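You operate a simulated robot arm through the tools that you are given. There is no shell and no other tool. Be economical: measure what you need, move in short steps, check, and stop when the job is done.

Carry out the task below with a simulated robot arm. There is one attempt and no reset: what you move stays moved.

TASK
Put things in order on the drinks counter top. At the end: the green cup stands where the silver long bolt stood; the green lime stands where the black round foot stood; the silver long bolt stands where the blue can (marked "TONIC") stood; the black round foot is on the white tape box; the blue can stands where the green lime stood; whatever was shut is shut again. Leave all else as you found it, and nothing knocked over.
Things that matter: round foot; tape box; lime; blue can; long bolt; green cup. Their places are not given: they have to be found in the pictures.

It is judged by the outcome, as a careful person would: the job done as asked, and still so three seconds after it is handed in. It fails if anything else is knocked over, pushed out of place, dropped, spilled or broken.

THE ROBOT
A 6-joint arm with a two-finger parallel gripper, fixed in place. Base frame: the origin is at the foot of the arm, x ahead of it, y to its left, z up; the work surface is at about z = 880. Lengths are in mm, angles in rad, forces in N, time in s.
With the tool pointing down near the work surface it reaches from about 240 to 640 mm from the base axis. Its first joint turns from -1.152 to 1.152 rad. Payload 2.7 kg.
Tool frame: the origin (TCP) lies between the finger pads and is the grasp point; the fingertips stand 23 mm ahead of it; z points along the fingers, y is the line along which they close. The gripper opens to 94 mm. The fingers are 38 mm wide and 10 mm thick; the gripper's body (54 by 96 mm) begins 39 mm behind the TCP.
Orientation is told as [roll, pitch, yaw] about the base's x, y, z axes, in that order, counted from this pose: with the fingers straight down and closing along the base's y, the tool's x points along the base's -x, its y along +y and its z along -z.

THE INTERFACE
- The arm moves only by the tool step_arm. Its argument "plan" is a list of rows, each a list of 3 entries, a list of its own where there are three numbers: the turn, a rotation vector about the tool's x, y, z in rad, then the shift along the tool's x, y, z in mm, then the opening in per cent of the stroke, from 0 (shut) to 100 (fully open). In form: [[[ax, ay, az], [dx, dy, dz], gripper], ...]. A call has 1 to 8 rows; each row is the pose to reach, as a shift and turn from the pose commanded when the call began, along the tool's axes at that moment. A row lasts 0.2 s, in which the tool goes at most 50 mm and 0.15 rad; a call with a longer step from one row to the next is refused whole, and so is a gripper value outside its range. A pose out of reach is approached as far as the arm can. The call stops where the force on the tool passes 40 N (or 10 N more than at its start, if that is more) or the arm is blocked; 0.2 s more then pass. The fingers move at their own pace (about 45 mm/s each) and stop on an object; they squeeze with about 31 N. The grip force told is the motor's: it shows also when the fingers shut on nothing. Time passes only in rows, and 0.2 s behind the last, so rows that repeat a pose let the fingers close. It gives the time, the measured TCP pose, the force on the tool (base axes), the opening and the grip force at its end, in the units of the frame above (readings bear some noise), and new pictures: "pictures" is both (left out), scene, wrist or none.
- Cameras (640 x 400 px; columns grow to the right, rows downward): "scene" is fixed at [87.3, -439.9, 1407.2]; the picture's right is [0.67, -0.74, 0.00], its down [-0.39, -0.36, -0.85] and it looks along [0.63, 0.57, -0.53] (base axes); focal length 342 px, centre (320, 200). "wrist" rides on the gripper at [-39, 0, -44] in the tool frame; the picture's right is [0.00, -1.00, 0.00], its down [0.97, 0.00, -0.24] and it looks along [0.24, 0.00, 0.97] (tool axes); focal length 218 px, centre (320, 200).
- pixel_to_xyz(camera, pixels): for up to 12 pixels [column, row] of the newest picture of that camera ("zoom" is the newest enlarged one), the place [x, y, z] in the base frame of the surface seen there, good to about 2 mm. No time passes.
- zoom(camera, box): a new picture of the part [left, top, right, bottom] of that camera's present view, enlarged. No time passes.
- close_job(): hands the job in; it is judged then, once.

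Work in short steps. Measure before you move; look again where a grasp or a placing could have gone wrong, and mend it. You have 80 turns and 120 pictures in all, the two below and enlarged ones among them. Open the gripper and draw the arm clear of the work before you hand the job in, unless the task says otherwise; then end with one line.

The tools are called after "Request:" as name(argument=value, ...) on one line, values as JSON. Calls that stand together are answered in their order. step_arm: Moves the arm, as the interface text tells. Its arguments: {"type":"object","properties":{"plan":{"type":"array","items":{"type":"array"}},"pictures":{"type":"string","enum":["both","scene","wrist","none"]}},"required":["plan"]} The other tools are called the same way: pixel_to_xyz (camera, pixels) gives the place of the surface under pixels of a picture; zoom (camera, box) takes an enlarged picture of a part of a camera's view; close_job () hands the job in.

At the start:

```text
time_s: 0.0
ee_pos: [456.7, -126.5, 1172.1]
tool_rot: [0.0, 0.001, 0.001]
ft_force: [0.0, 0.4, 0.2]
opening: 93.9
finger_force: 0.1
```

scene: 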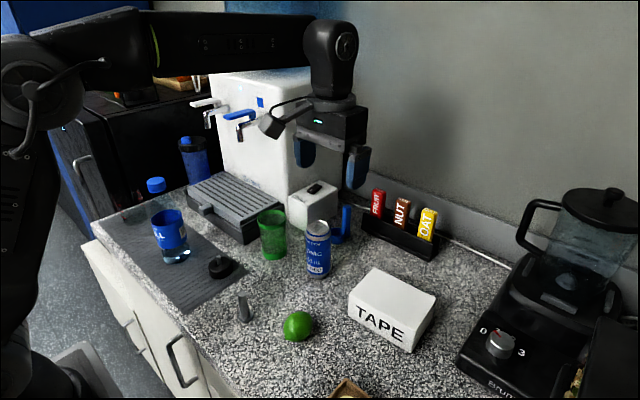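
wrist: 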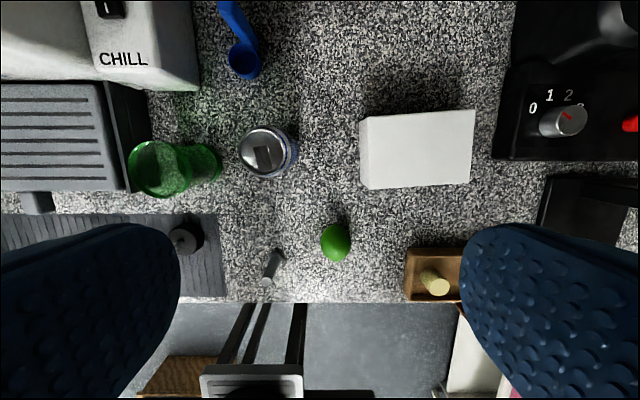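

I'll measure the objects seen in the scene and wrist pictures: cup (272,235), can (318,250), bolt (243,308), lime (297,326), foot (221,267), tape box (392,308).

Request:
zoom(camera="scene", box=[140, 160, 460, 360])

Request:
pixel_to_xyz(camera="wrist", pixels=[[265, 152], [335, 242], [268, 282], [277, 255], [186, 240], [158, 168], [365, 118], [474, 112], [470, 184], [371, 188], [205, 165], [430, 280]])

Request:
pixel_to_xyz(camera="scene", pixels=[[318, 225], [318, 250], [316, 276], [242, 297], [244, 318], [297, 315], [298, 338], [221, 263], [221, 276], [272, 255], [259, 214], [286, 212]])

```text
2.00 times, centred on (300, 260) of scene
```

zoom: 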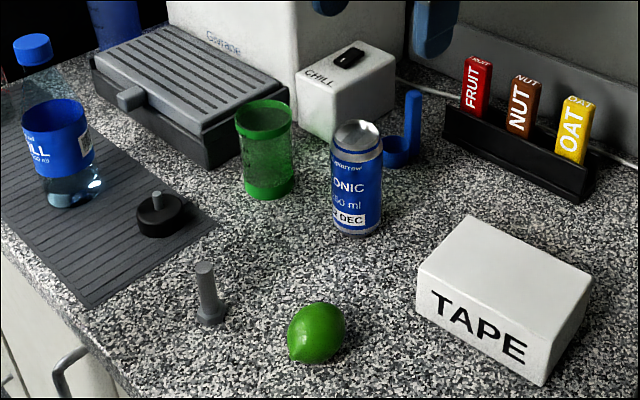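

```text
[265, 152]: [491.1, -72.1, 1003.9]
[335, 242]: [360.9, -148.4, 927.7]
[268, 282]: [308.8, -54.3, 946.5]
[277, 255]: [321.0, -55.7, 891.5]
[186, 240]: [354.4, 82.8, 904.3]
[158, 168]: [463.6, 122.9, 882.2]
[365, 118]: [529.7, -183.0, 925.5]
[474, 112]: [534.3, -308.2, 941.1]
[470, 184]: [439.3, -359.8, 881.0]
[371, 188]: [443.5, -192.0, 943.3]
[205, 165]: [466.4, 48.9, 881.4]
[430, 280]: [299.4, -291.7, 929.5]
```

```text
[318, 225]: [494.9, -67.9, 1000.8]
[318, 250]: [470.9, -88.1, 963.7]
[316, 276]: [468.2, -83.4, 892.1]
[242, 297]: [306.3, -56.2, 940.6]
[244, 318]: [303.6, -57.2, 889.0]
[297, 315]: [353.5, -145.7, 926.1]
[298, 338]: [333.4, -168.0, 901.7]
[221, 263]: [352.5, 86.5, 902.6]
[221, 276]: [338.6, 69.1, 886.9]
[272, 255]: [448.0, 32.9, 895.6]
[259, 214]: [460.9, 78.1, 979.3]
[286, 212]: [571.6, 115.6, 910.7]
```

Request:
pixel_to_xyz(camera="scene", pixels=[[156, 183], [170, 222], [175, 258], [190, 140], [158, 192], [260, 285], [205, 290], [210, 255], [233, 268], [345, 210], [221, 258], [310, 195]])

Request:
step_arm(plan=[[[0, 0, 0], [17, 35, 12], 100], [[0, 0, 0], [34, 70, 24], 100], [[0, 0, 0], [51, 105, 36], 100], [[0, 0, 0], [68, 140, 48], 100], [[0, 0, 0], [85, 175, 60], 100], [[0, 0, 0], [102, 209, 72], 100]])

```text
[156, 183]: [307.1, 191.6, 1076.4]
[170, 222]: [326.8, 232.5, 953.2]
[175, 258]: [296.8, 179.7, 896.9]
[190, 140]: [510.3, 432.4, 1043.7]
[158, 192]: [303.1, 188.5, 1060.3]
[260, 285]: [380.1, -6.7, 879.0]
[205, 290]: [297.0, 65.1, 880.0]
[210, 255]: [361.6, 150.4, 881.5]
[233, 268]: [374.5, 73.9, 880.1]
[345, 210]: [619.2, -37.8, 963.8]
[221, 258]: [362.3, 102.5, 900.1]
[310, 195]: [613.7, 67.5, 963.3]
```

```text
time_s: 1.4
ee_pos: [355.3, 86.5, 1098.5]
tool_rot: [-0.001, 0.001, 0.0]
ft_force: [-0.2, 0.2, -0.3]
opening: 93.9
finger_force: 0.0
```

scene: 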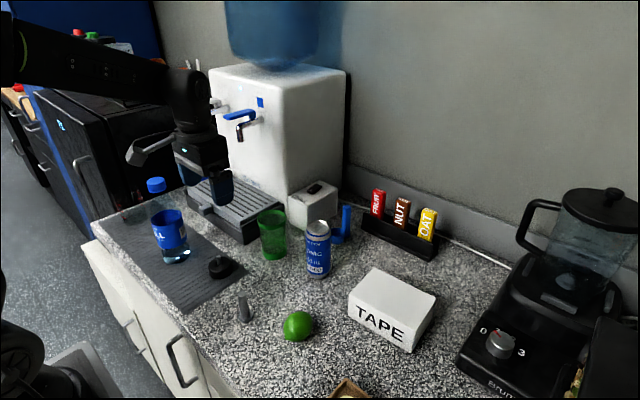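
wrist: 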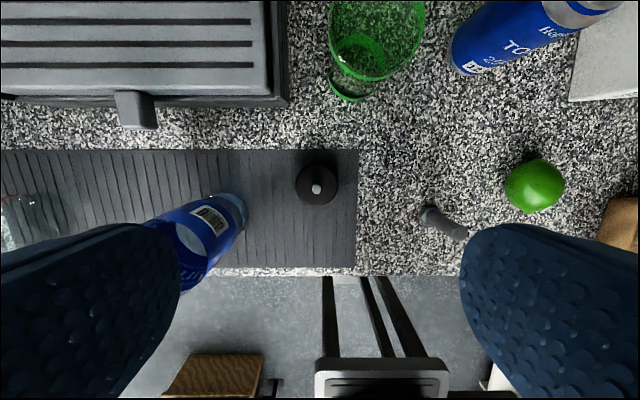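

The foot's at wrist (317,186); measuring it, the lime, cup and bolt from here.

Request:
pixel_to_xyz(camera="wrist", pixels=[[317, 189], [317, 170], [300, 187], [335, 187], [317, 201], [534, 186], [430, 212], [462, 236], [359, 55], [350, 100], [235, 205], [340, 165]])

Request:
zoom(camera="wrist", box=[240, 120, 400, 220])

```text
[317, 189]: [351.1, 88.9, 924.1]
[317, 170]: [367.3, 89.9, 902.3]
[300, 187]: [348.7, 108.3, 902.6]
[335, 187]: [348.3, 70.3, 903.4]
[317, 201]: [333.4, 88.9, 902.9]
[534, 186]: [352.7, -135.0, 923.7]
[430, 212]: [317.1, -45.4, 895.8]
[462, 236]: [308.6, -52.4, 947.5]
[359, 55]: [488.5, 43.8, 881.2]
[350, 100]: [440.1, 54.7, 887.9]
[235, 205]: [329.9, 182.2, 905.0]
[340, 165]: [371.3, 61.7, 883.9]
```

```text
4.00 times, centred on (320, 170) of wrist
```

zoom: 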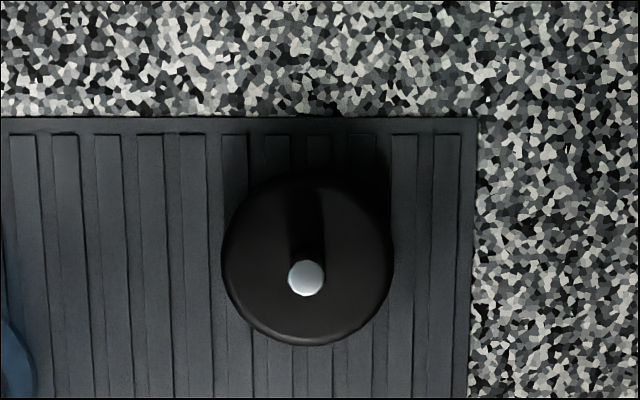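

Foot centre is (351, 89), disc top 903, stud top 924, on a mat at about 883. Descending with a partly shut gripper (70%) to keep clear of the bottle.

Request:
step_arm(plan=[[[0, 0, 0], [4, 2.5, 30], 70], [[0, 0, 0], [4, 2.5, 65], 70], [[0, 0, 0], [4, 2.5, 100], 70], [[0, 0, 0], [4, 2.5, 135], 70], [[0, 0, 0], [4, 2.5, 165], 70], [[0, 0, 0], [4, 2.5, 182], 70], [[0, 0, 0], [4, 2.5, 189], 70], [[0, 0, 0], [4, 2.5, 189], 70]])

```text
time_s: 3.2
ee_pos: [349.5, 85.9, 910.6]
tool_rot: [0.001, 0.0, 0.001]
ft_force: [0.5, -0.4, -0.5]
opening: 65.9
finger_force: 0.1
```

scene: 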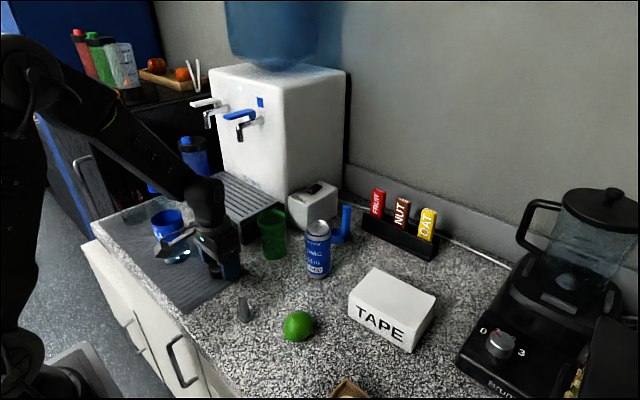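
wrist: 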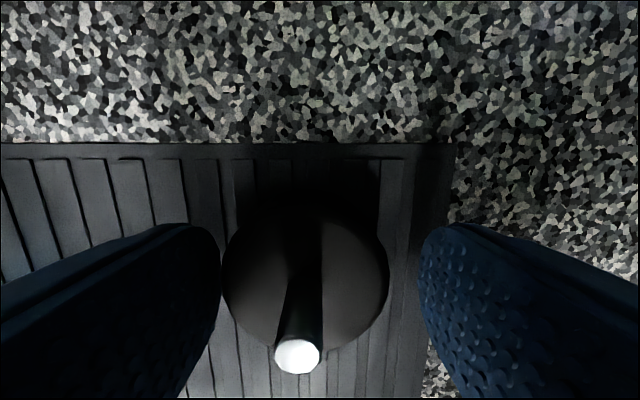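

Request:
pixel_to_xyz(camera="wrist", pixels=[[297, 357], [306, 215], [228, 280], [385, 280], [340, 345], [400, 220]])

Request:
step_arm(plan=[[[0, 0, 0], [0, 2.5, 0], 70], [[0, 0, 0], [0, 2.5, 0], 30], [[0, 0, 0], [0, 2.5, 0], 30], [[0, 0, 0], [0, 2.5, 0], 30], [[0, 0, 0], [0, 2.5, 0], 30]], pictures="none")

```text
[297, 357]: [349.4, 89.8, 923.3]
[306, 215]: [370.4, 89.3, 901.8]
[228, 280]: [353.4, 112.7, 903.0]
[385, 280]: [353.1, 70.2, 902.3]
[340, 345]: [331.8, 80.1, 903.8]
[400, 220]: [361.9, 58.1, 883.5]
```

```text
time_s: 4.4
ee_pos: [349.5, 88.9, 911.4]
tool_rot: [0.0, 0.0, -0.001]
ft_force: [-0.1, 1.0, -0.1]
opening: 47.8
finger_force: 30.9
```

Gripped (47.8 mm). Lifting and carrying to over the box, whose top spans about x 443–534, y −308…−192.

Request:
step_arm(plan=[[[0, 0, 0], [0, 0, -20], 30], [[0, 0, 0], [0, 0, -60], 30], [[0, 0, 0], [0, 0, -105], 30], [[0, 0, 0], [0, 0, -150], 30], [[0, 0, 0], [-15, -36, -155], 30], [[0, 0, 0], [-32, -78, -155], 30], [[0, 0, 0], [-50, -120, -155], 30], [[0, 0, 0], [-68, -162, -155], 30]], pictures="none")

Request:
step_arm(plan=[[[0, 0, 0], [-17, -42, 0], 30], [[0, 0, 0], [-34, -84, 0], 30], [[0, 0, 0], [-52, -130, 0], 30], [[0, 0, 0], [-71, -174, 0], 30], [[0, 0, 0], [-71, -174, 0], 30]])

```text
time_s: 6.2
ee_pos: [416.3, -74.2, 1065.7]
tool_rot: [-0.001, 0.002, -0.002]
ft_force: [-0.5, -0.1, 0.0]
opening: 48.2
finger_force: 30.8
```

```text
time_s: 7.4
ee_pos: [486.8, -248.4, 1065.3]
tool_rot: [0.0, 0.002, 0.0]
ft_force: [0.5, 0.5, 0.0]
opening: 48.1
finger_force: 31.1
```

scene: 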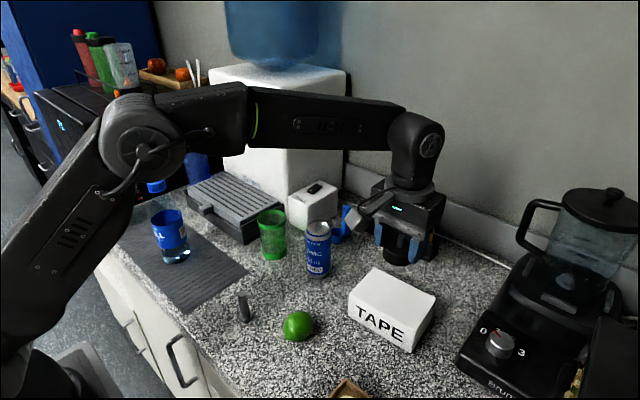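
wrist: 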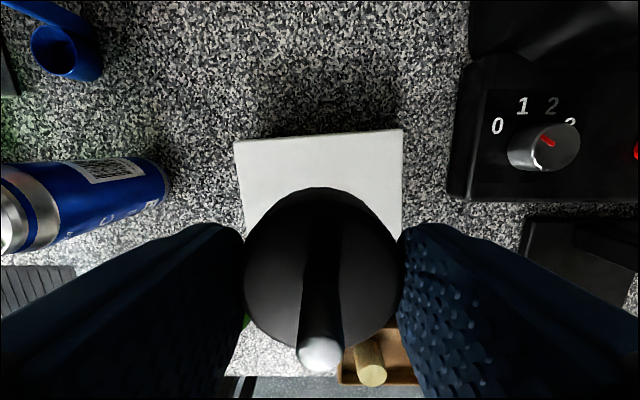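

Request:
pixel_to_xyz(camera="scene", pixels=[[372, 270], [435, 295], [350, 292], [412, 324], [392, 295]])

Request:
pixel_to_xyz(camera="wrist", pixels=[[238, 145], [400, 133], [397, 330], [232, 365], [320, 345], [320, 195]])

```text
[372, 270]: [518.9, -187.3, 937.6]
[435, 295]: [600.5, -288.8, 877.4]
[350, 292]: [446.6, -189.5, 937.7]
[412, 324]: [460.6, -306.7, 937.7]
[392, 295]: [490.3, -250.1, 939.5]
```

```text
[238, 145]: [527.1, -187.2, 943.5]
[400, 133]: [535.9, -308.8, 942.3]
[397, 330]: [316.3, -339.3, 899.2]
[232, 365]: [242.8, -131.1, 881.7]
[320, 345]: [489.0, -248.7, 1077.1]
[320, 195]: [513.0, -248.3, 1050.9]
```

Box top centre ≈ (491, −248, 940). Lowering to just touch.

Request:
step_arm(plan=[[[0, 0, 0], [-4, 0, 35], 30], [[0, 0, 0], [-4, 0, 70], 30], [[0, 0, 0], [-4, 0, 88], 30], [[0, 0, 0], [-4, 0, 93], 30], [[0, 0, 0], [-4, 0, 95], 30], [[0, 0, 0], [-4, 0, 96], 30], [[0, 0, 0], [-4, 0, 96], 30]])

```text
time_s: 9.0
ee_pos: [492.9, -248.1, 970.3]
tool_rot: [-0.003, -0.004, 0.001]
ft_force: [-6.1, 4.0, 16.5]
opening: 47.9
finger_force: 31.2
```

scene: 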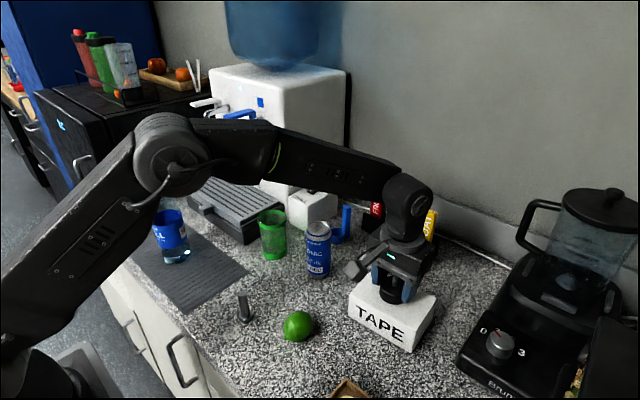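
wrist: 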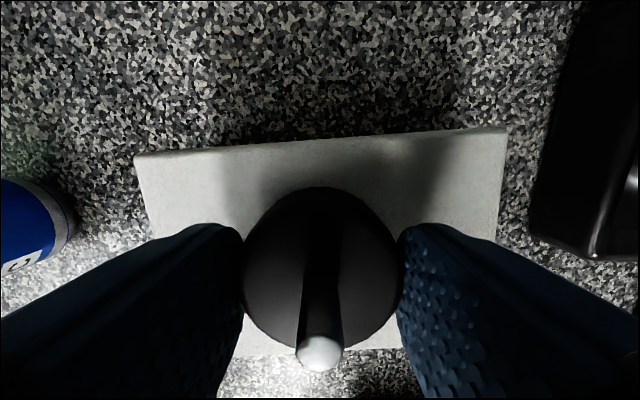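

In contact (16 N). Releasing to 75% and rising.

Request:
step_arm(plan=[[[0, 0, 0], [0, 0, -1.5], 30], [[0, 0, 0], [0, 0, -1.5], 75], [[0, 0, 0], [0, 0, -1.5], 75], [[0, 0, 0], [0, 0, -3], 75], [[0, 0, 0], [0, 0, -30], 75], [[0, 0, 0], [0, 0, -70], 75], [[0, 0, 0], [0, 0, -100], 75]])

```text
time_s: 10.6
ee_pos: [493.5, -246.9, 1069.4]
tool_rot: [0.001, 0.0, -0.002]
ft_force: [-0.2, 0.0, 0.3]
opening: 70.5
finger_force: 0.1
```

scene: 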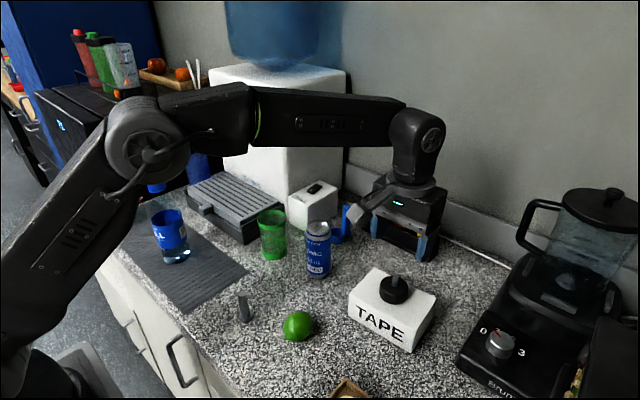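
wrist: 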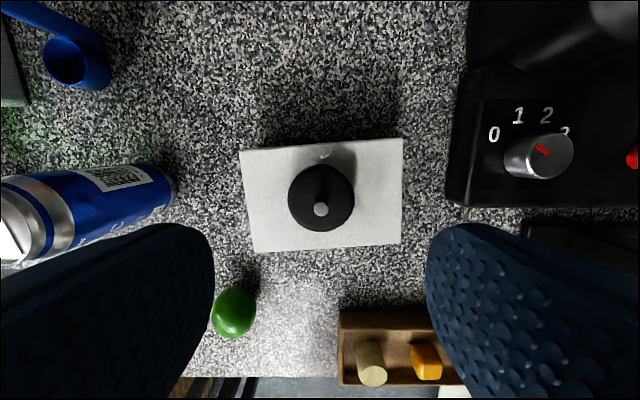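

Foot stands centred on the box. Next: over the lime, near (354, −146).

Request:
step_arm(plan=[[[0, 0, 0], [35, 25, 0], 75], [[0, 0, 0], [70, 50, 0], 75], [[0, 0, 0], [105, 76, 20], 75], [[0, 0, 0], [138, 101, 50], 75], [[0, 0, 0], [138, 101, 65], 75], [[0, 0, 0], [138, 101, 65], 75]])

```text
refused: row 4 steps farther than a row can; nothing moved
```

Request:
step_arm(plan=[[[0, 0, 0], [35, 25, 0], 75], [[0, 0, 0], [70, 50, 0], 75], [[0, 0, 0], [105, 76, 10], 75], [[0, 0, 0], [138, 101, 30], 75], [[0, 0, 0], [138, 101, 65], 75], [[0, 0, 0], [138, 101, 65], 75]])

```text
time_s: 12.0
ee_pos: [354.5, -145.2, 1007.1]
tool_rot: [0.0, 0.001, 0.0]
ft_force: [-0.4, 0.3, 0.1]
opening: 70.5
finger_force: 0.1
```

scene: 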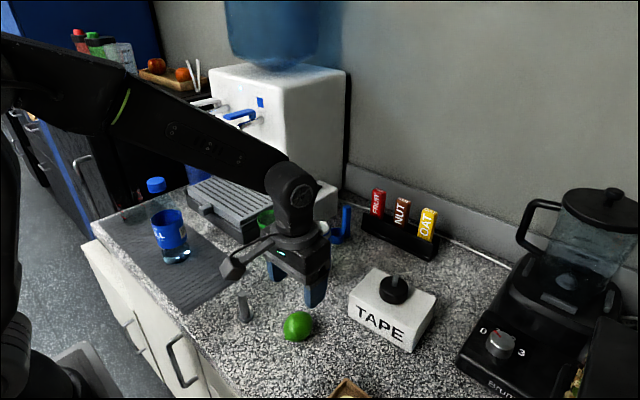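
wrist: 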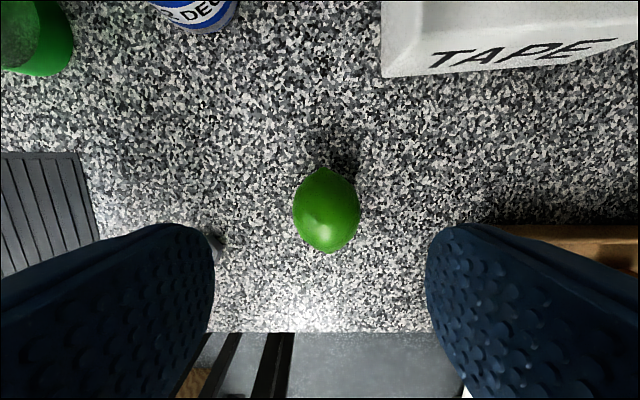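

Request:
pixel_to_xyz(camera="wrist", pixels=[[327, 208], [324, 170], [331, 250], [296, 212], [357, 204], [327, 195], [327, 220], [215, 243]])

Request:
zoom(camera="wrist", box=[240, 150, 400, 250])

```text
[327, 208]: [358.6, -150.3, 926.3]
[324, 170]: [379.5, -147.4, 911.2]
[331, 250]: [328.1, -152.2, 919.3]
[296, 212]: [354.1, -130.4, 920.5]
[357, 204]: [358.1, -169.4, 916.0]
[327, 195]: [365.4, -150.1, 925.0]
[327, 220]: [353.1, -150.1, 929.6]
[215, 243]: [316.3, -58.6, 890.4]
```

```text
4.00 times, centred on (320, 200) of wrist
```

zoom: 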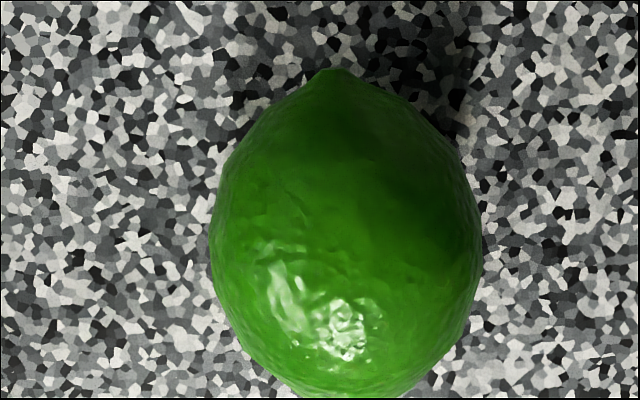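

Lime centre ≈ (354, −150), diameter ~46, long axis along x; grasp along y at z≈907.

Request:
step_arm(plan=[[[0, 0, 0], [0, -5, 40], 75], [[0, 0, 0], [0, -5, 75], 75], [[0, 0, 0], [0, -5, 95], 75], [[0, 0, 0], [0, -5, 100], 75], [[0, 0, 0], [0, -5, 100], 35], [[0, 0, 0], [0, -5, 100], 35], [[0, 0, 0], [0, -5, 100], 35], [[0, 0, 0], [0, -5, 100], 35]])

```text
time_s: 13.8
ee_pos: [356.4, -151.0, 905.8]
tool_rot: [0.0, 0.0, -0.001]
ft_force: [-0.3, -0.2, 0.5]
opening: 46.3
finger_force: 31.4
```

scene: 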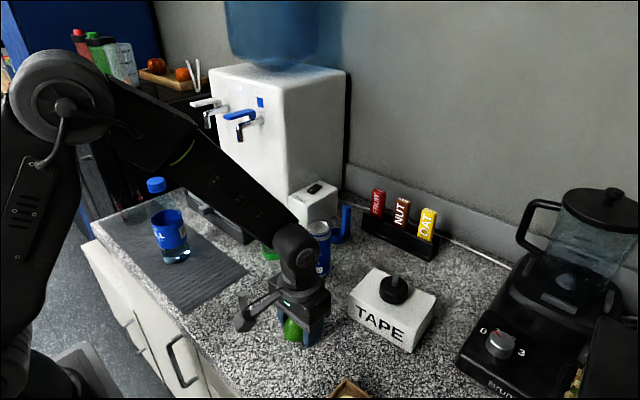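
wrist: 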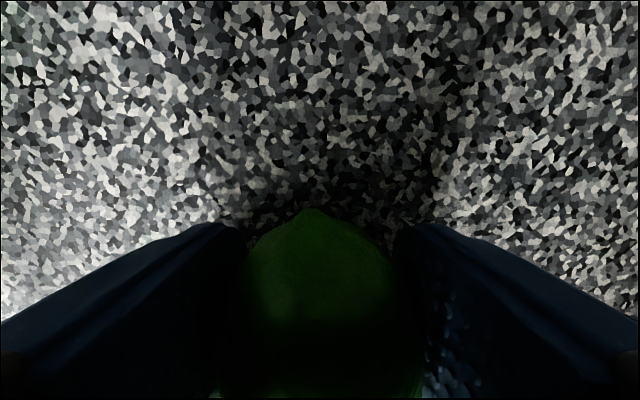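

Lime gripped. Lifting and carrying to the foot's old place (351, 89).

Request:
step_arm(plan=[[[0, 0, 0], [0, 0, -25], 35], [[0, 0, 0], [0, 0, -65], 35], [[0, 0, 0], [0, 0, -105], 35], [[0, 0, 0], [1, 40, -110], 35], [[0, 0, 0], [2, 85, -110], 35], [[0, 0, 0], [3, 130, -110], 35], [[0, 0, 0], [4, 175, -110], 35], [[0, 0, 0], [5, 215, -110], 35]], pictures="none")

Request:
step_arm(plan=[[[0, 0, 0], [0, 25, 0], 35], [[0, 0, 0], [0, 25, 40], 35], [[0, 0, 0], [0, 25, 80], 35], [[0, 0, 0], [0, 25, 98], 35], [[0, 0, 0], [0, 25, 103], 35], [[0, 0, 0], [0, 25, 103], 35]])

```text
time_s: 15.6
ee_pos: [350.4, 64.8, 1014.4]
tool_rot: [0.0, -0.001, -0.001]
ft_force: [0.2, -1.1, -0.8]
opening: 46.5
finger_force: 31.2
```

```text
time_s: 17.0
ee_pos: [350.1, 87.0, 911.4]
tool_rot: [0.0, 0.0, 0.0]
ft_force: [-0.4, -0.5, -1.1]
opening: 46.5
finger_force: 30.7
```

scene: 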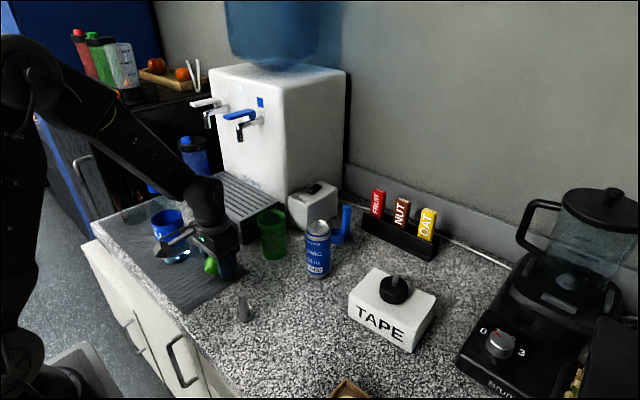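
wrist: 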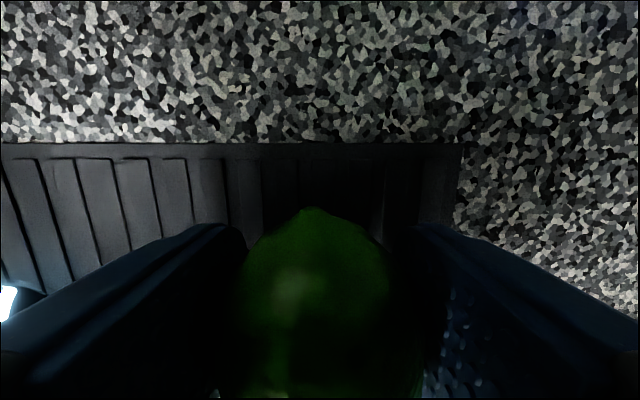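

Lime is ~2 mm above the mat. Nudge y +2 and lower until contact.

Request:
step_arm(plan=[[[0, 0, 0], [0, 2, 0], 35], [[0, 0, 0], [0, 2, 1], 35], [[0, 0, 0], [0, 2, 2], 35], [[0, 0, 0], [0, 2, 2.5], 35]], pictures="none")

```text
time_s: 18.0
ee_pos: [350.3, 90.2, 908.9]
tool_rot: [0.0, 0.0, 0.0]
ft_force: [-1.3, 0.2, -1.1]
opening: 46.3
finger_force: 31.0
```

Request:
step_arm(plan=[[[0, 0, 0], [0, 0, 0.7], 35], [[0, 0, 0], [0, 0, 1.3], 35], [[0, 0, 0], [0, 0, 1.3], 35]], pictures="none")

```text
time_s: 18.8
ee_pos: [351.2, 89.5, 909.1]
tool_rot: [-0.001, 0.0, -0.002]
ft_force: [0.4, -0.1, -1.1]
opening: 46.4
finger_force: 31.0
```

Request:
step_arm(plan=[[[0, 0, 0], [0, 0, 0.7], 35], [[0, 0, 0], [0, 0, 1.4], 35], [[0, 0, 0], [0, 0, 1.4], 35]], pictures="none")

```text
time_s: 19.6
ee_pos: [350.3, 90.2, 906.7]
tool_rot: [0.0, -0.001, 0.001]
ft_force: [-0.1, 0.8, -0.6]
opening: 46.6
finger_force: 30.9
```

Request:
step_arm(plan=[[[0, 0, 0], [0, 0, 0.6], 35], [[0, 0, 0], [0, 0, 1.2], 35], [[0, 0, 0], [0, 0, 1.2], 35]], pictures="none")

```text
time_s: 20.4
ee_pos: [350.6, 90.2, 906.4]
tool_rot: [0.0, -0.001, 0.0]
ft_force: [0.4, -0.1, -0.5]
opening: 46.5
finger_force: 31.1
```

Request:
step_arm(plan=[[[0, 0, 0], [0, 0, 0.6], 35], [[0, 0, 0], [0, 0, 1], 35], [[0, 0, 0], [0, 0, 1], 35]], pictures="wrist")

```text
time_s: 21.2
ee_pos: [351.0, 89.9, 905.7]
tool_rot: [0.0, -0.003, -0.001]
ft_force: [-5.8, -3.4, 19.1]
opening: 46.6
finger_force: 30.6
```

wrist: 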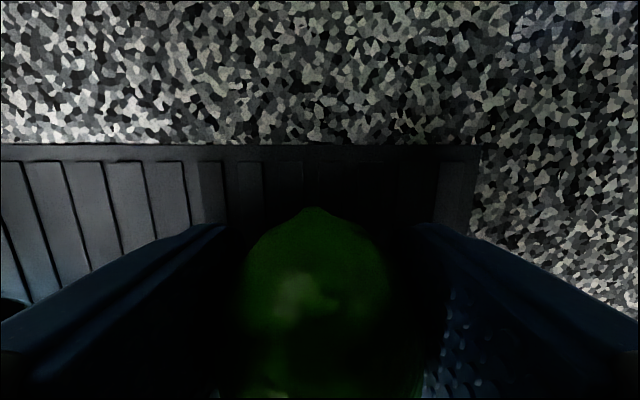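

Contact. Easing up 0.6 mm, opening and rising.

Request:
step_arm(plan=[[[0, 0, 0], [0, 0, -0.7], 35], [[0, 0, 0], [0, 0, -0.7], 50], [[0, 0, 0], [0, 0, -0.7], 60], [[0, 0, 0], [0, 0, -0.7], 75], [[0, 0, 0], [0, 0, -0.7], 75], [[0, 0, 0], [0, 0, -30], 75], [[0, 0, 0], [0, 0, -75], 75], [[0, 0, 0], [0, 0, -120], 75]])

```text
time_s: 23.0
ee_pos: [352.8, 89.5, 1027.8]
tool_rot: [-0.001, 0.001, 0.0]
ft_force: [-0.4, 0.6, -0.4]
opening: 70.3
finger_force: 0.1
```

scene: 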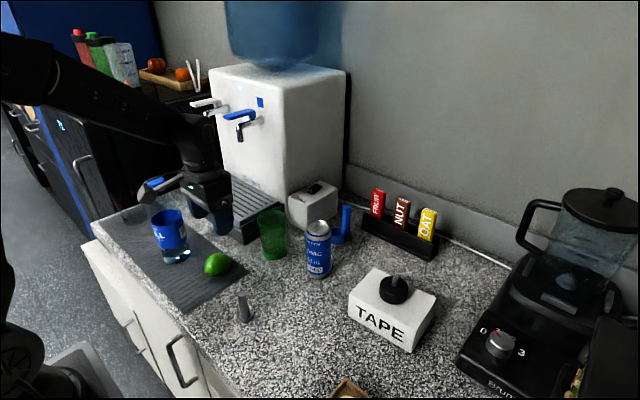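
wrist: 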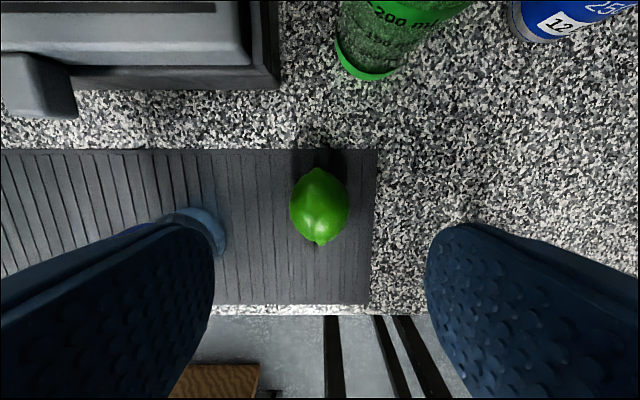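

Lime rests at (350, 90). Rising and going to over the can, gripper fully open.

Request:
step_arm(plan=[[[0, 0, 0], [0, 0, -40], 75], [[0, 0, 0], [-10, -20, -80], 75], [[0, 0, 0], [-40, -50, -80], 90], [[0, 0, 0], [-70, -82, -80], 100], [[0, 0, 0], [-102, -118, -80], 100], [[0, 0, 0], [-138, -150, -80], 100], [[0, 0, 0], [-138, -160, -80], 100]])

```text
time_s: 24.6
ee_pos: [490.2, -69.7, 1106.3]
tool_rot: [0.001, 0.002, 0.0]
ft_force: [0.3, 0.7, 0.9]
opening: 93.8
finger_force: 0.1
```

scene: 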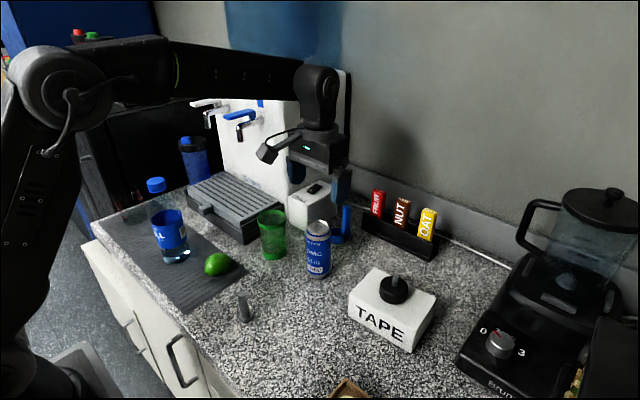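
wrist: 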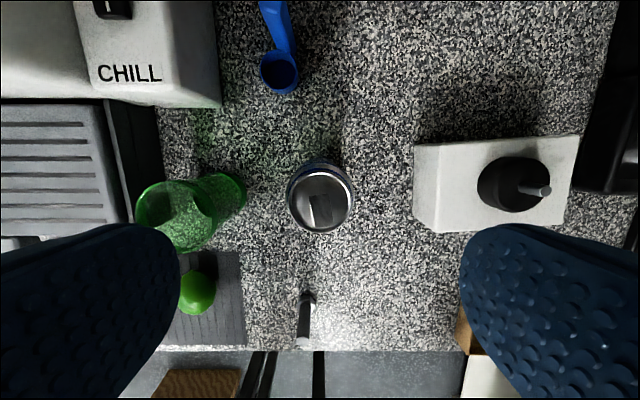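

Request:
pixel_to_xyz(camera="wrist", pixels=[[320, 204], [320, 170], [320, 230], [291, 202], [350, 202], [240, 185], [230, 175], [150, 210], [278, 70], [180, 185], [190, 245], [210, 180]])

Request:
zoom(camera="wrist", box=[120, 130, 376, 290])

Request:
zoom(camera="scene", box=[220, 190, 380, 290])

```text
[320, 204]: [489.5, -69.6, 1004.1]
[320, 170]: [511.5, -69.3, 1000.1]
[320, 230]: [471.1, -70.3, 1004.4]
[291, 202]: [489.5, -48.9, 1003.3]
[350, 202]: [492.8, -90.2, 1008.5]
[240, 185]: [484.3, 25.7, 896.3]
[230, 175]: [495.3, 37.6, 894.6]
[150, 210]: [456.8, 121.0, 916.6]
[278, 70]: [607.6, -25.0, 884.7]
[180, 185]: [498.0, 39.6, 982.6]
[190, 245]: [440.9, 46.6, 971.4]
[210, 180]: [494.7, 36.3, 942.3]
```

```text
2.50 times, centred on (248, 210) of wrist
```

zoom: 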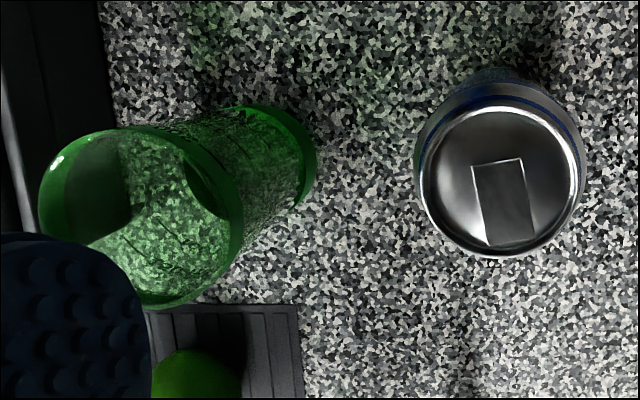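

```text
4.00 times, centred on (300, 240) of scene
```

zoom: 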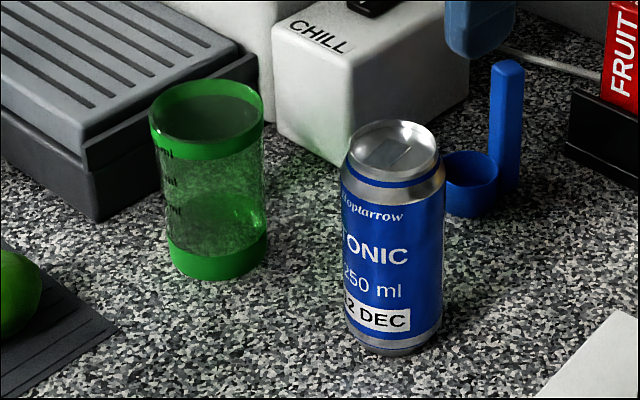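

Can centre (490, −70), top 1005, ø~53; grasp at TCP z≈974 so the body clears its top.

Request:
step_arm(plan=[[[0, 0, 0], [0, 0, 45], 100], [[0, 0, 0], [0, 0, 85], 100], [[0, 0, 0], [0, 0, 115], 100], [[0, 0, 0], [0, 0, 132], 100], [[0, 0, 0], [0, 0, 132], 45], [[0, 0, 0], [0, 0, 132], 45], [[0, 0, 0], [0, 0, 132], 45], [[0, 0, 0], [0, 0, 132], 45]])

```text
time_s: 26.4
ee_pos: [489.8, -70.0, 973.5]
tool_rot: [-0.001, -0.001, 0.001]
ft_force: [-0.8, 0.3, 0.2]
opening: 52.2
finger_force: 30.7
```

scene: 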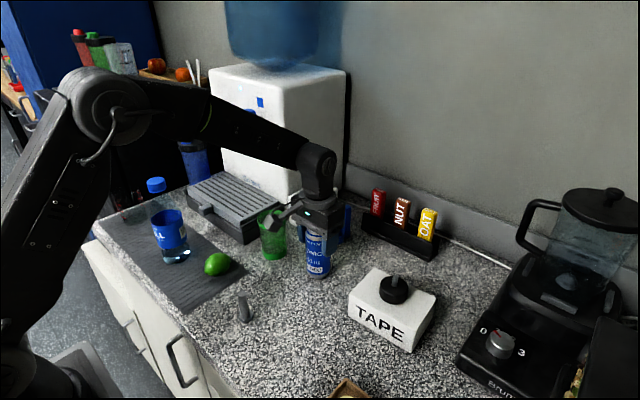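
wrist: 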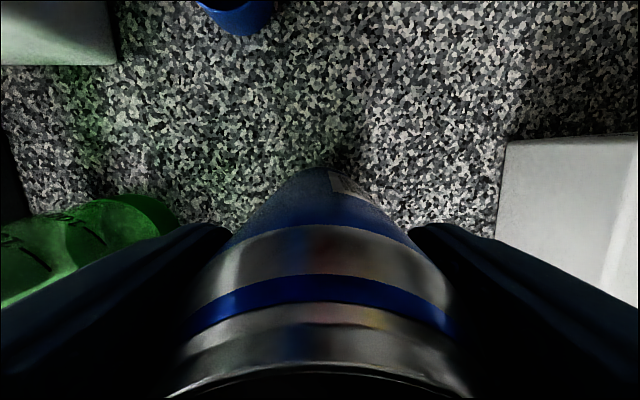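

Can gripped. Lifting 70 and carrying to the lime's old place (355, −150).

Request:
step_arm(plan=[[[0, 0, 0], [0, 0, -25], 45], [[0, 0, 0], [0, 0, -70], 45], [[0, 0, 0], [35, 20, -80], 45], [[0, 0, 0], [70, -20, -80], 45], [[0, 0, 0], [105, -55, -80], 45], [[0, 0, 0], [135, -80, -80], 45], [[0, 0, 0], [135, -80, -50], 45], [[0, 0, 0], [135, -80, -20], 45]])

```text
refused: row 4 steps farther than a row can; nothing moved
```

Request:
step_arm(plan=[[[0, 0, 0], [0, 0, -25], 45], [[0, 0, 0], [0, 0, -70], 45], [[0, 0, 0], [35, -20, -80], 45], [[0, 0, 0], [70, -41, -80], 45], [[0, 0, 0], [105, -62, -80], 45], [[0, 0, 0], [135, -80, -80], 45], [[0, 0, 0], [135, -80, -45], 45], [[0, 0, 0], [135, -80, -12], 45]])

```text
time_s: 28.2
ee_pos: [352.0, -149.5, 984.1]
tool_rot: [0.0, -0.001, -0.001]
ft_force: [0.8, 0.7, -2.9]
opening: 52.5
finger_force: 30.8
```

scene: 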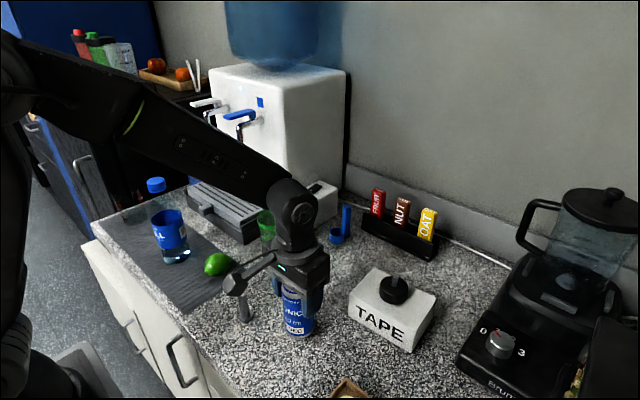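
wrist: 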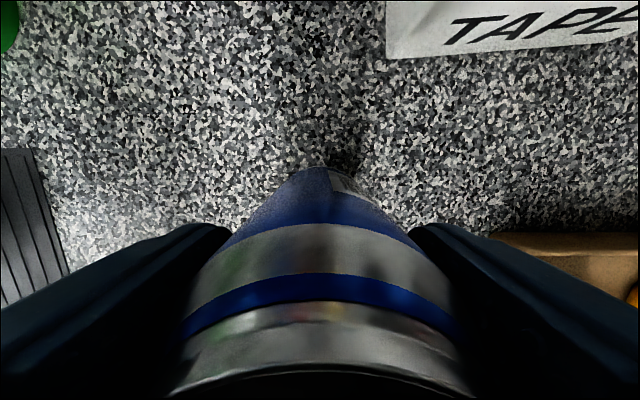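

Lowering slowly to the surface.

Request:
step_arm(plan=[[[0, 0, 0], [-2, 0, 7], 45], [[0, 0, 0], [-2, 0, 10], 45], [[0, 0, 0], [-2, 0, 11], 45], [[0, 0, 0], [-2, 0, 11.7], 45], [[0, 0, 0], [-2, 0, 11.7], 45]], pictures="none")

```text
time_s: 29.4
ee_pos: [355.7, -149.5, 973.7]
tool_rot: [-0.003, -0.003, 0.0]
ft_force: [-4.8, 5.6, 20.0]
opening: 52.2
finger_force: 31.1
```

Request:
step_arm(plan=[[[0, 0, 0], [0, 0, -0.6], 45], [[0, 0, 0], [0, 0, -0.6], 85], [[0, 0, 0], [0, 0, -0.6], 85], [[0, 0, 0], [0, 0, -0.6], 85], [[0, 0, 0], [0, 0, -30], 85], [[0, 0, 0], [0, 0, -65], 85], [[0, 0, 0], [0, 0, -100], 85]])

```text
time_s: 31.0
ee_pos: [355.7, -149.1, 1074.6]
tool_rot: [-0.001, 0.001, 0.0]
ft_force: [0.3, 0.4, -0.1]
opening: 80.3
finger_force: 0.1
```

scene: 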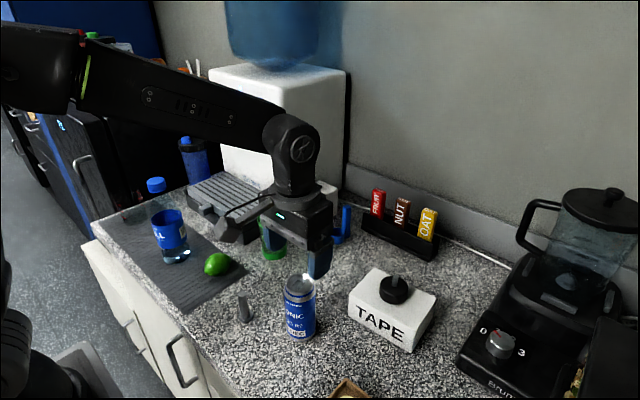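
wrist: 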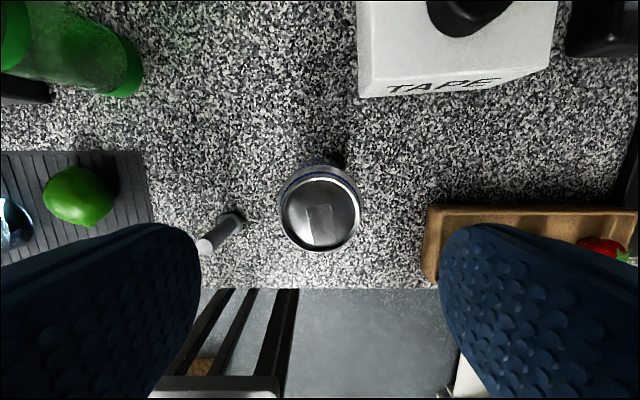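

Can stands at (355, −150). Now over the bolt, near (313, −56).

Request:
step_arm(plan=[[[0, 0, 0], [14, 32, 0], 70], [[0, 0, 0], [28, 64, 0], 60], [[0, 0, 0], [42, 93, 5], 50], [[0, 0, 0], [42, 93, 40], 50], [[0, 0, 0], [42, 93, 55], 50], [[0, 0, 0], [42, 93, 55], 50]])

```text
time_s: 32.4
ee_pos: [315.0, -55.1, 1018.7]
tool_rot: [-0.001, 0.0, -0.001]
ft_force: [-0.6, -0.2, 0.3]
opening: 47.0
finger_force: 0.1
```

scene: 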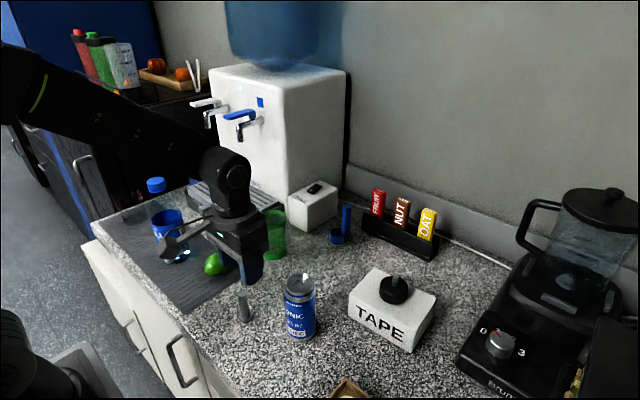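
wrist: 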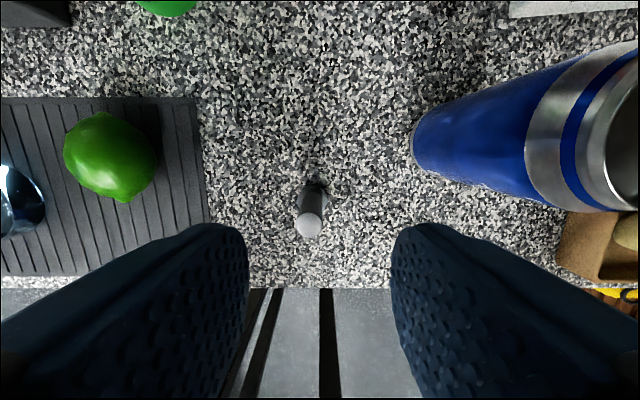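

Request:
zoom(camera="wrist", box=[240, 150, 400, 250])

Request:
pixel_to_xyz(camera="wrist", pixels=[[308, 226], [303, 217], [314, 198], [314, 186], [323, 190], [304, 183], [329, 202], [297, 228], [319, 228]])

```text
4.00 times, centred on (320, 200) of wrist
```

zoom: 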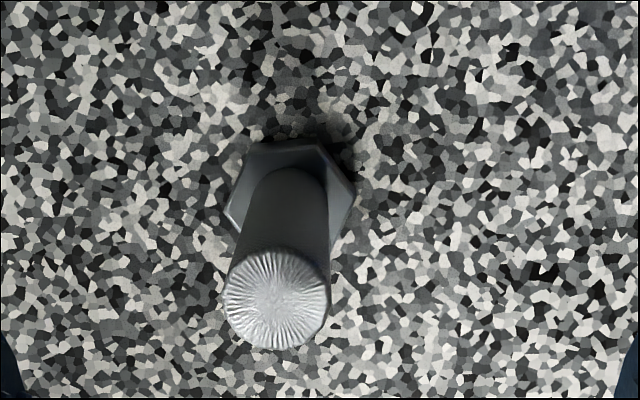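

```text
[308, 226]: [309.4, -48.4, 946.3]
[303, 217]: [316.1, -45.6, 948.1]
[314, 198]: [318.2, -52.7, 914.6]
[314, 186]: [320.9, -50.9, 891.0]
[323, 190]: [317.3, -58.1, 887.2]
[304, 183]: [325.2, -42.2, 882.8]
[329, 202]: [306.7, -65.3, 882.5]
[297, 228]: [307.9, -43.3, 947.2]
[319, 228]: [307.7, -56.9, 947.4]
```

Bolt centre ≈ (310.5, −50), top 947, shank ø~14. Grasp at z≈925.

Request:
step_arm(plan=[[[0, 0, 0], [4, 5.3, 15], 50], [[0, 0, 0], [4, 5.3, 50], 50], [[0, 0, 0], [4, 5.3, 80], 50], [[0, 0, 0], [4, 5.3, 93], 50], [[0, 0, 0], [4, 5.3, 93], 50]], pictures="wrist")

```text
time_s: 33.6
ee_pos: [310.6, -50.3, 923.9]
tool_rot: [-0.001, 0.001, 0.001]
ft_force: [0.0, 0.8, 0.0]
opening: 46.8
finger_force: 0.0
```

wrist: 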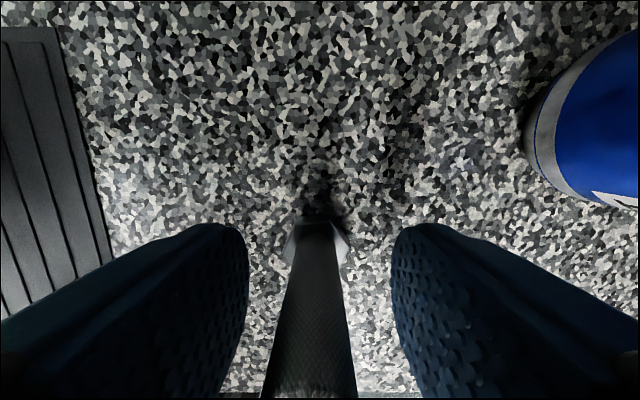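

Request:
step_arm(plan=[[[0, 0, 0], [0, 1, 0], 30], [[0, 0, 0], [0, 1, 0], 5], [[0, 0, 0], [0, 1, 0], 5], [[0, 0, 0], [0, 1, 0], 5], [[0, 0, 0], [0, 1, 0], 5]], pictures="none")

```text
time_s: 34.8
ee_pos: [310.1, -49.7, 925.0]
tool_rot: [-0.001, 0.0, 0.0]
ft_force: [0.8, -0.9, -0.1]
opening: 15.1
finger_force: 30.8
```

Gripped at 15 mm. Carrying to the can's old place (490, −70).

Request:
step_arm(plan=[[[0, 0, 0], [0, 0, -25], 5], [[0, 0, 0], [0, 0, -60], 5], [[0, 0, 0], [-45, -5, -60], 5], [[0, 0, 0], [-90, -10, -60], 5], [[0, 0, 0], [-135, -15, -60], 5], [[0, 0, 0], [-180, -20, -60], 5], [[0, 0, 0], [-180, -20, -35], 5], [[0, 0, 0], [-180, -20, -8], 5]])

```text
time_s: 36.6
ee_pos: [488.9, -70.8, 932.6]
tool_rot: [0.001, 0.0, -0.001]
ft_force: [-0.4, -0.5, -0.4]
opening: 14.9
finger_force: 31.1
```

scene: 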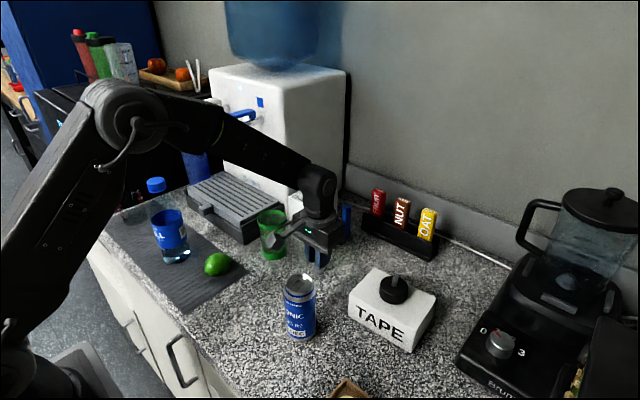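
wrist: 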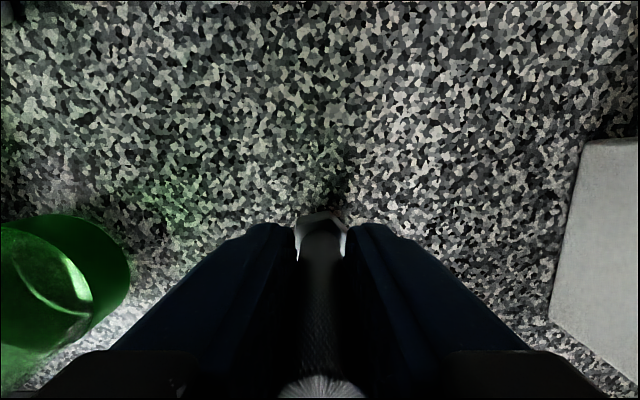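

Request:
step_arm(plan=[[[0, 0, 0], [-1, 0.5, 5], 5], [[0, 0, 0], [-1, 0.5, 7], 5], [[0, 0, 0], [-1, 0.5, 7.8], 5], [[0, 0, 0], [-1, 0.5, 8.3], 5], [[0, 0, 0], [-1, 0.5, 8.3], 5]], pictures="none")

```text
time_s: 37.8
ee_pos: [491.4, -70.3, 924.7]
tool_rot: [-0.001, -0.002, 0.0]
ft_force: [-1.4, -1.0, 5.8]
opening: 14.9
finger_force: 31.2
```

Light contact. Releasing and rising.

Request:
step_arm(plan=[[[0, 0, 0], [0, 0, 0], 25], [[0, 0, 0], [0, 0, 0], 45], [[0, 0, 0], [0, 0, 0], 45], [[0, 0, 0], [0, 0, -10], 45], [[0, 0, 0], [0, 0, -50], 45], [[0, 0, 0], [0, 0, -95], 45], [[0, 0, 0], [0, 0, -140], 45], [[0, 0, 0], [0, 0, -180], 60]])

```text
time_s: 39.6
ee_pos: [490.2, -68.9, 1106.1]
tool_rot: [0.001, 0.0, -0.001]
ft_force: [-1.2, -0.1, -0.8]
opening: 56.4
finger_force: 0.0
```

scene: 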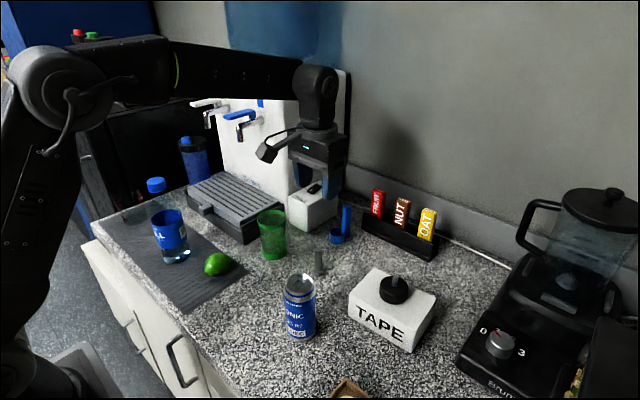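
wrist: 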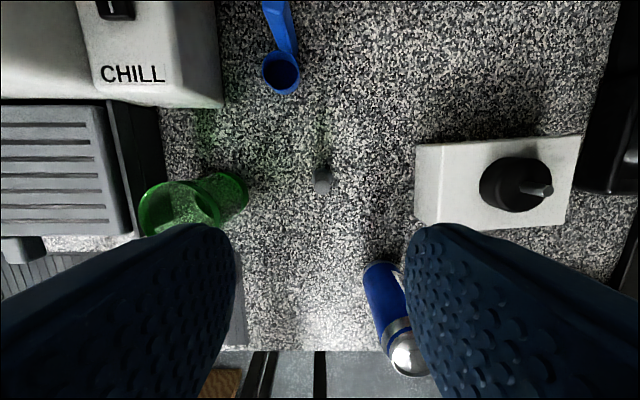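

Bolt stands upright. Measuring tray, taps and CHILL box next to the cup, then hovering over the cup.

Request:
pixel_to_xyz(camera="wrist", pixels=[[104, 110], [120, 220], [135, 230], [225, 105], [160, 110], [30, 260], [323, 180]])

Request:
pixel_to_xyz(camera="scene", pixels=[[238, 115], [242, 133], [215, 120], [190, 103], [320, 185], [290, 200], [257, 232]])

Request:
step_arm(plan=[[[0, 0, 0], [5, 40, 0], 80], [[0, 0, 0], [12, 80, 0], 100], [[0, 0, 0], [20, 117, 0], 100], [[0, 0, 0], [20, 117, 0], 100]])

```text
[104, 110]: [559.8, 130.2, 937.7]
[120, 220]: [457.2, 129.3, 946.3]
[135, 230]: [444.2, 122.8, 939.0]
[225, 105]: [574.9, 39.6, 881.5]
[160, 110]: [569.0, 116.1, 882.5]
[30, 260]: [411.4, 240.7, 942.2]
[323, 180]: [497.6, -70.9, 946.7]
```

```text
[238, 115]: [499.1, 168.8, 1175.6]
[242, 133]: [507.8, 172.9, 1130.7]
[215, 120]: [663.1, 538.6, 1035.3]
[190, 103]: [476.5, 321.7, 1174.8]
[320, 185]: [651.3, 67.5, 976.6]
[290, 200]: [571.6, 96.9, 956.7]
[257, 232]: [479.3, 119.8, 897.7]
```

```text
time_s: 40.6
ee_pos: [471.1, 46.2, 1105.6]
tool_rot: [-0.001, 0.0, 0.0]
ft_force: [0.5, 0.3, -0.2]
opening: 94.1
finger_force: 0.1
```

scene: 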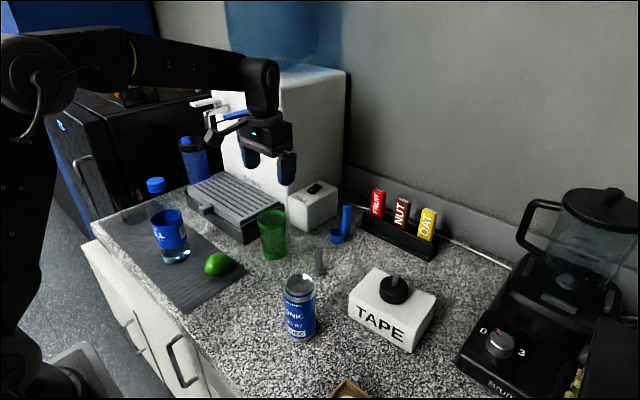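
wrist: 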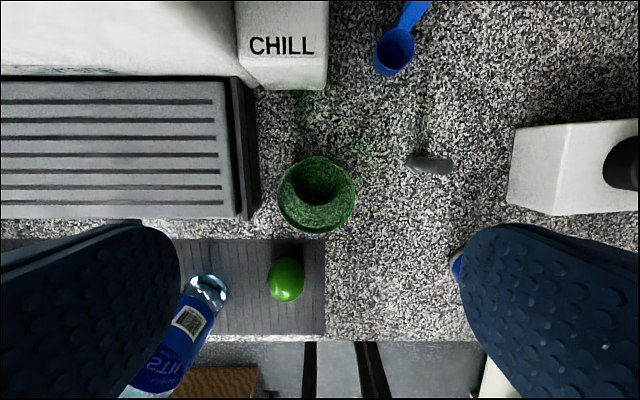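

Request:
zoom(camera="wrist", box=[240, 140, 400, 240])

Request:
pixel_to_xyz(camera="wrist", pixels=[[317, 228], [317, 158], [280, 195], [353, 195], [316, 212], [317, 185], [250, 190], [240, 190], [290, 165], [345, 165]])

```text
4.00 times, centred on (320, 190) of wrist
```

zoom: 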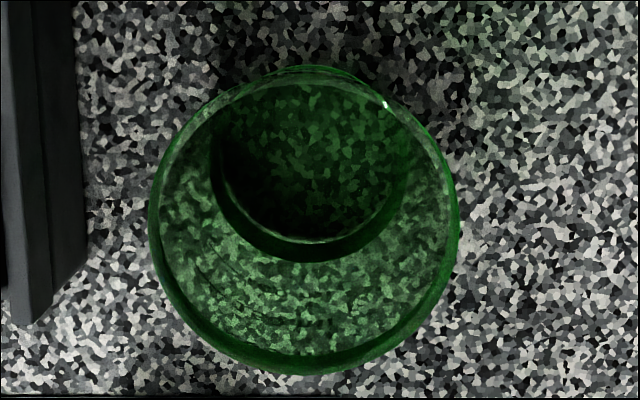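

```text
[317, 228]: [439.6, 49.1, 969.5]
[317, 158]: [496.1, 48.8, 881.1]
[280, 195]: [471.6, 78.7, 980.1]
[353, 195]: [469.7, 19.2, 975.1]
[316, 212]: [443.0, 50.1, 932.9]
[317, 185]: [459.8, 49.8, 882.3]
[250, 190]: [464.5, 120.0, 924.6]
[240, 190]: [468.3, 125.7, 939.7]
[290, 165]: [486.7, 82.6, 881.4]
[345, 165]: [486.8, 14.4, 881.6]
```

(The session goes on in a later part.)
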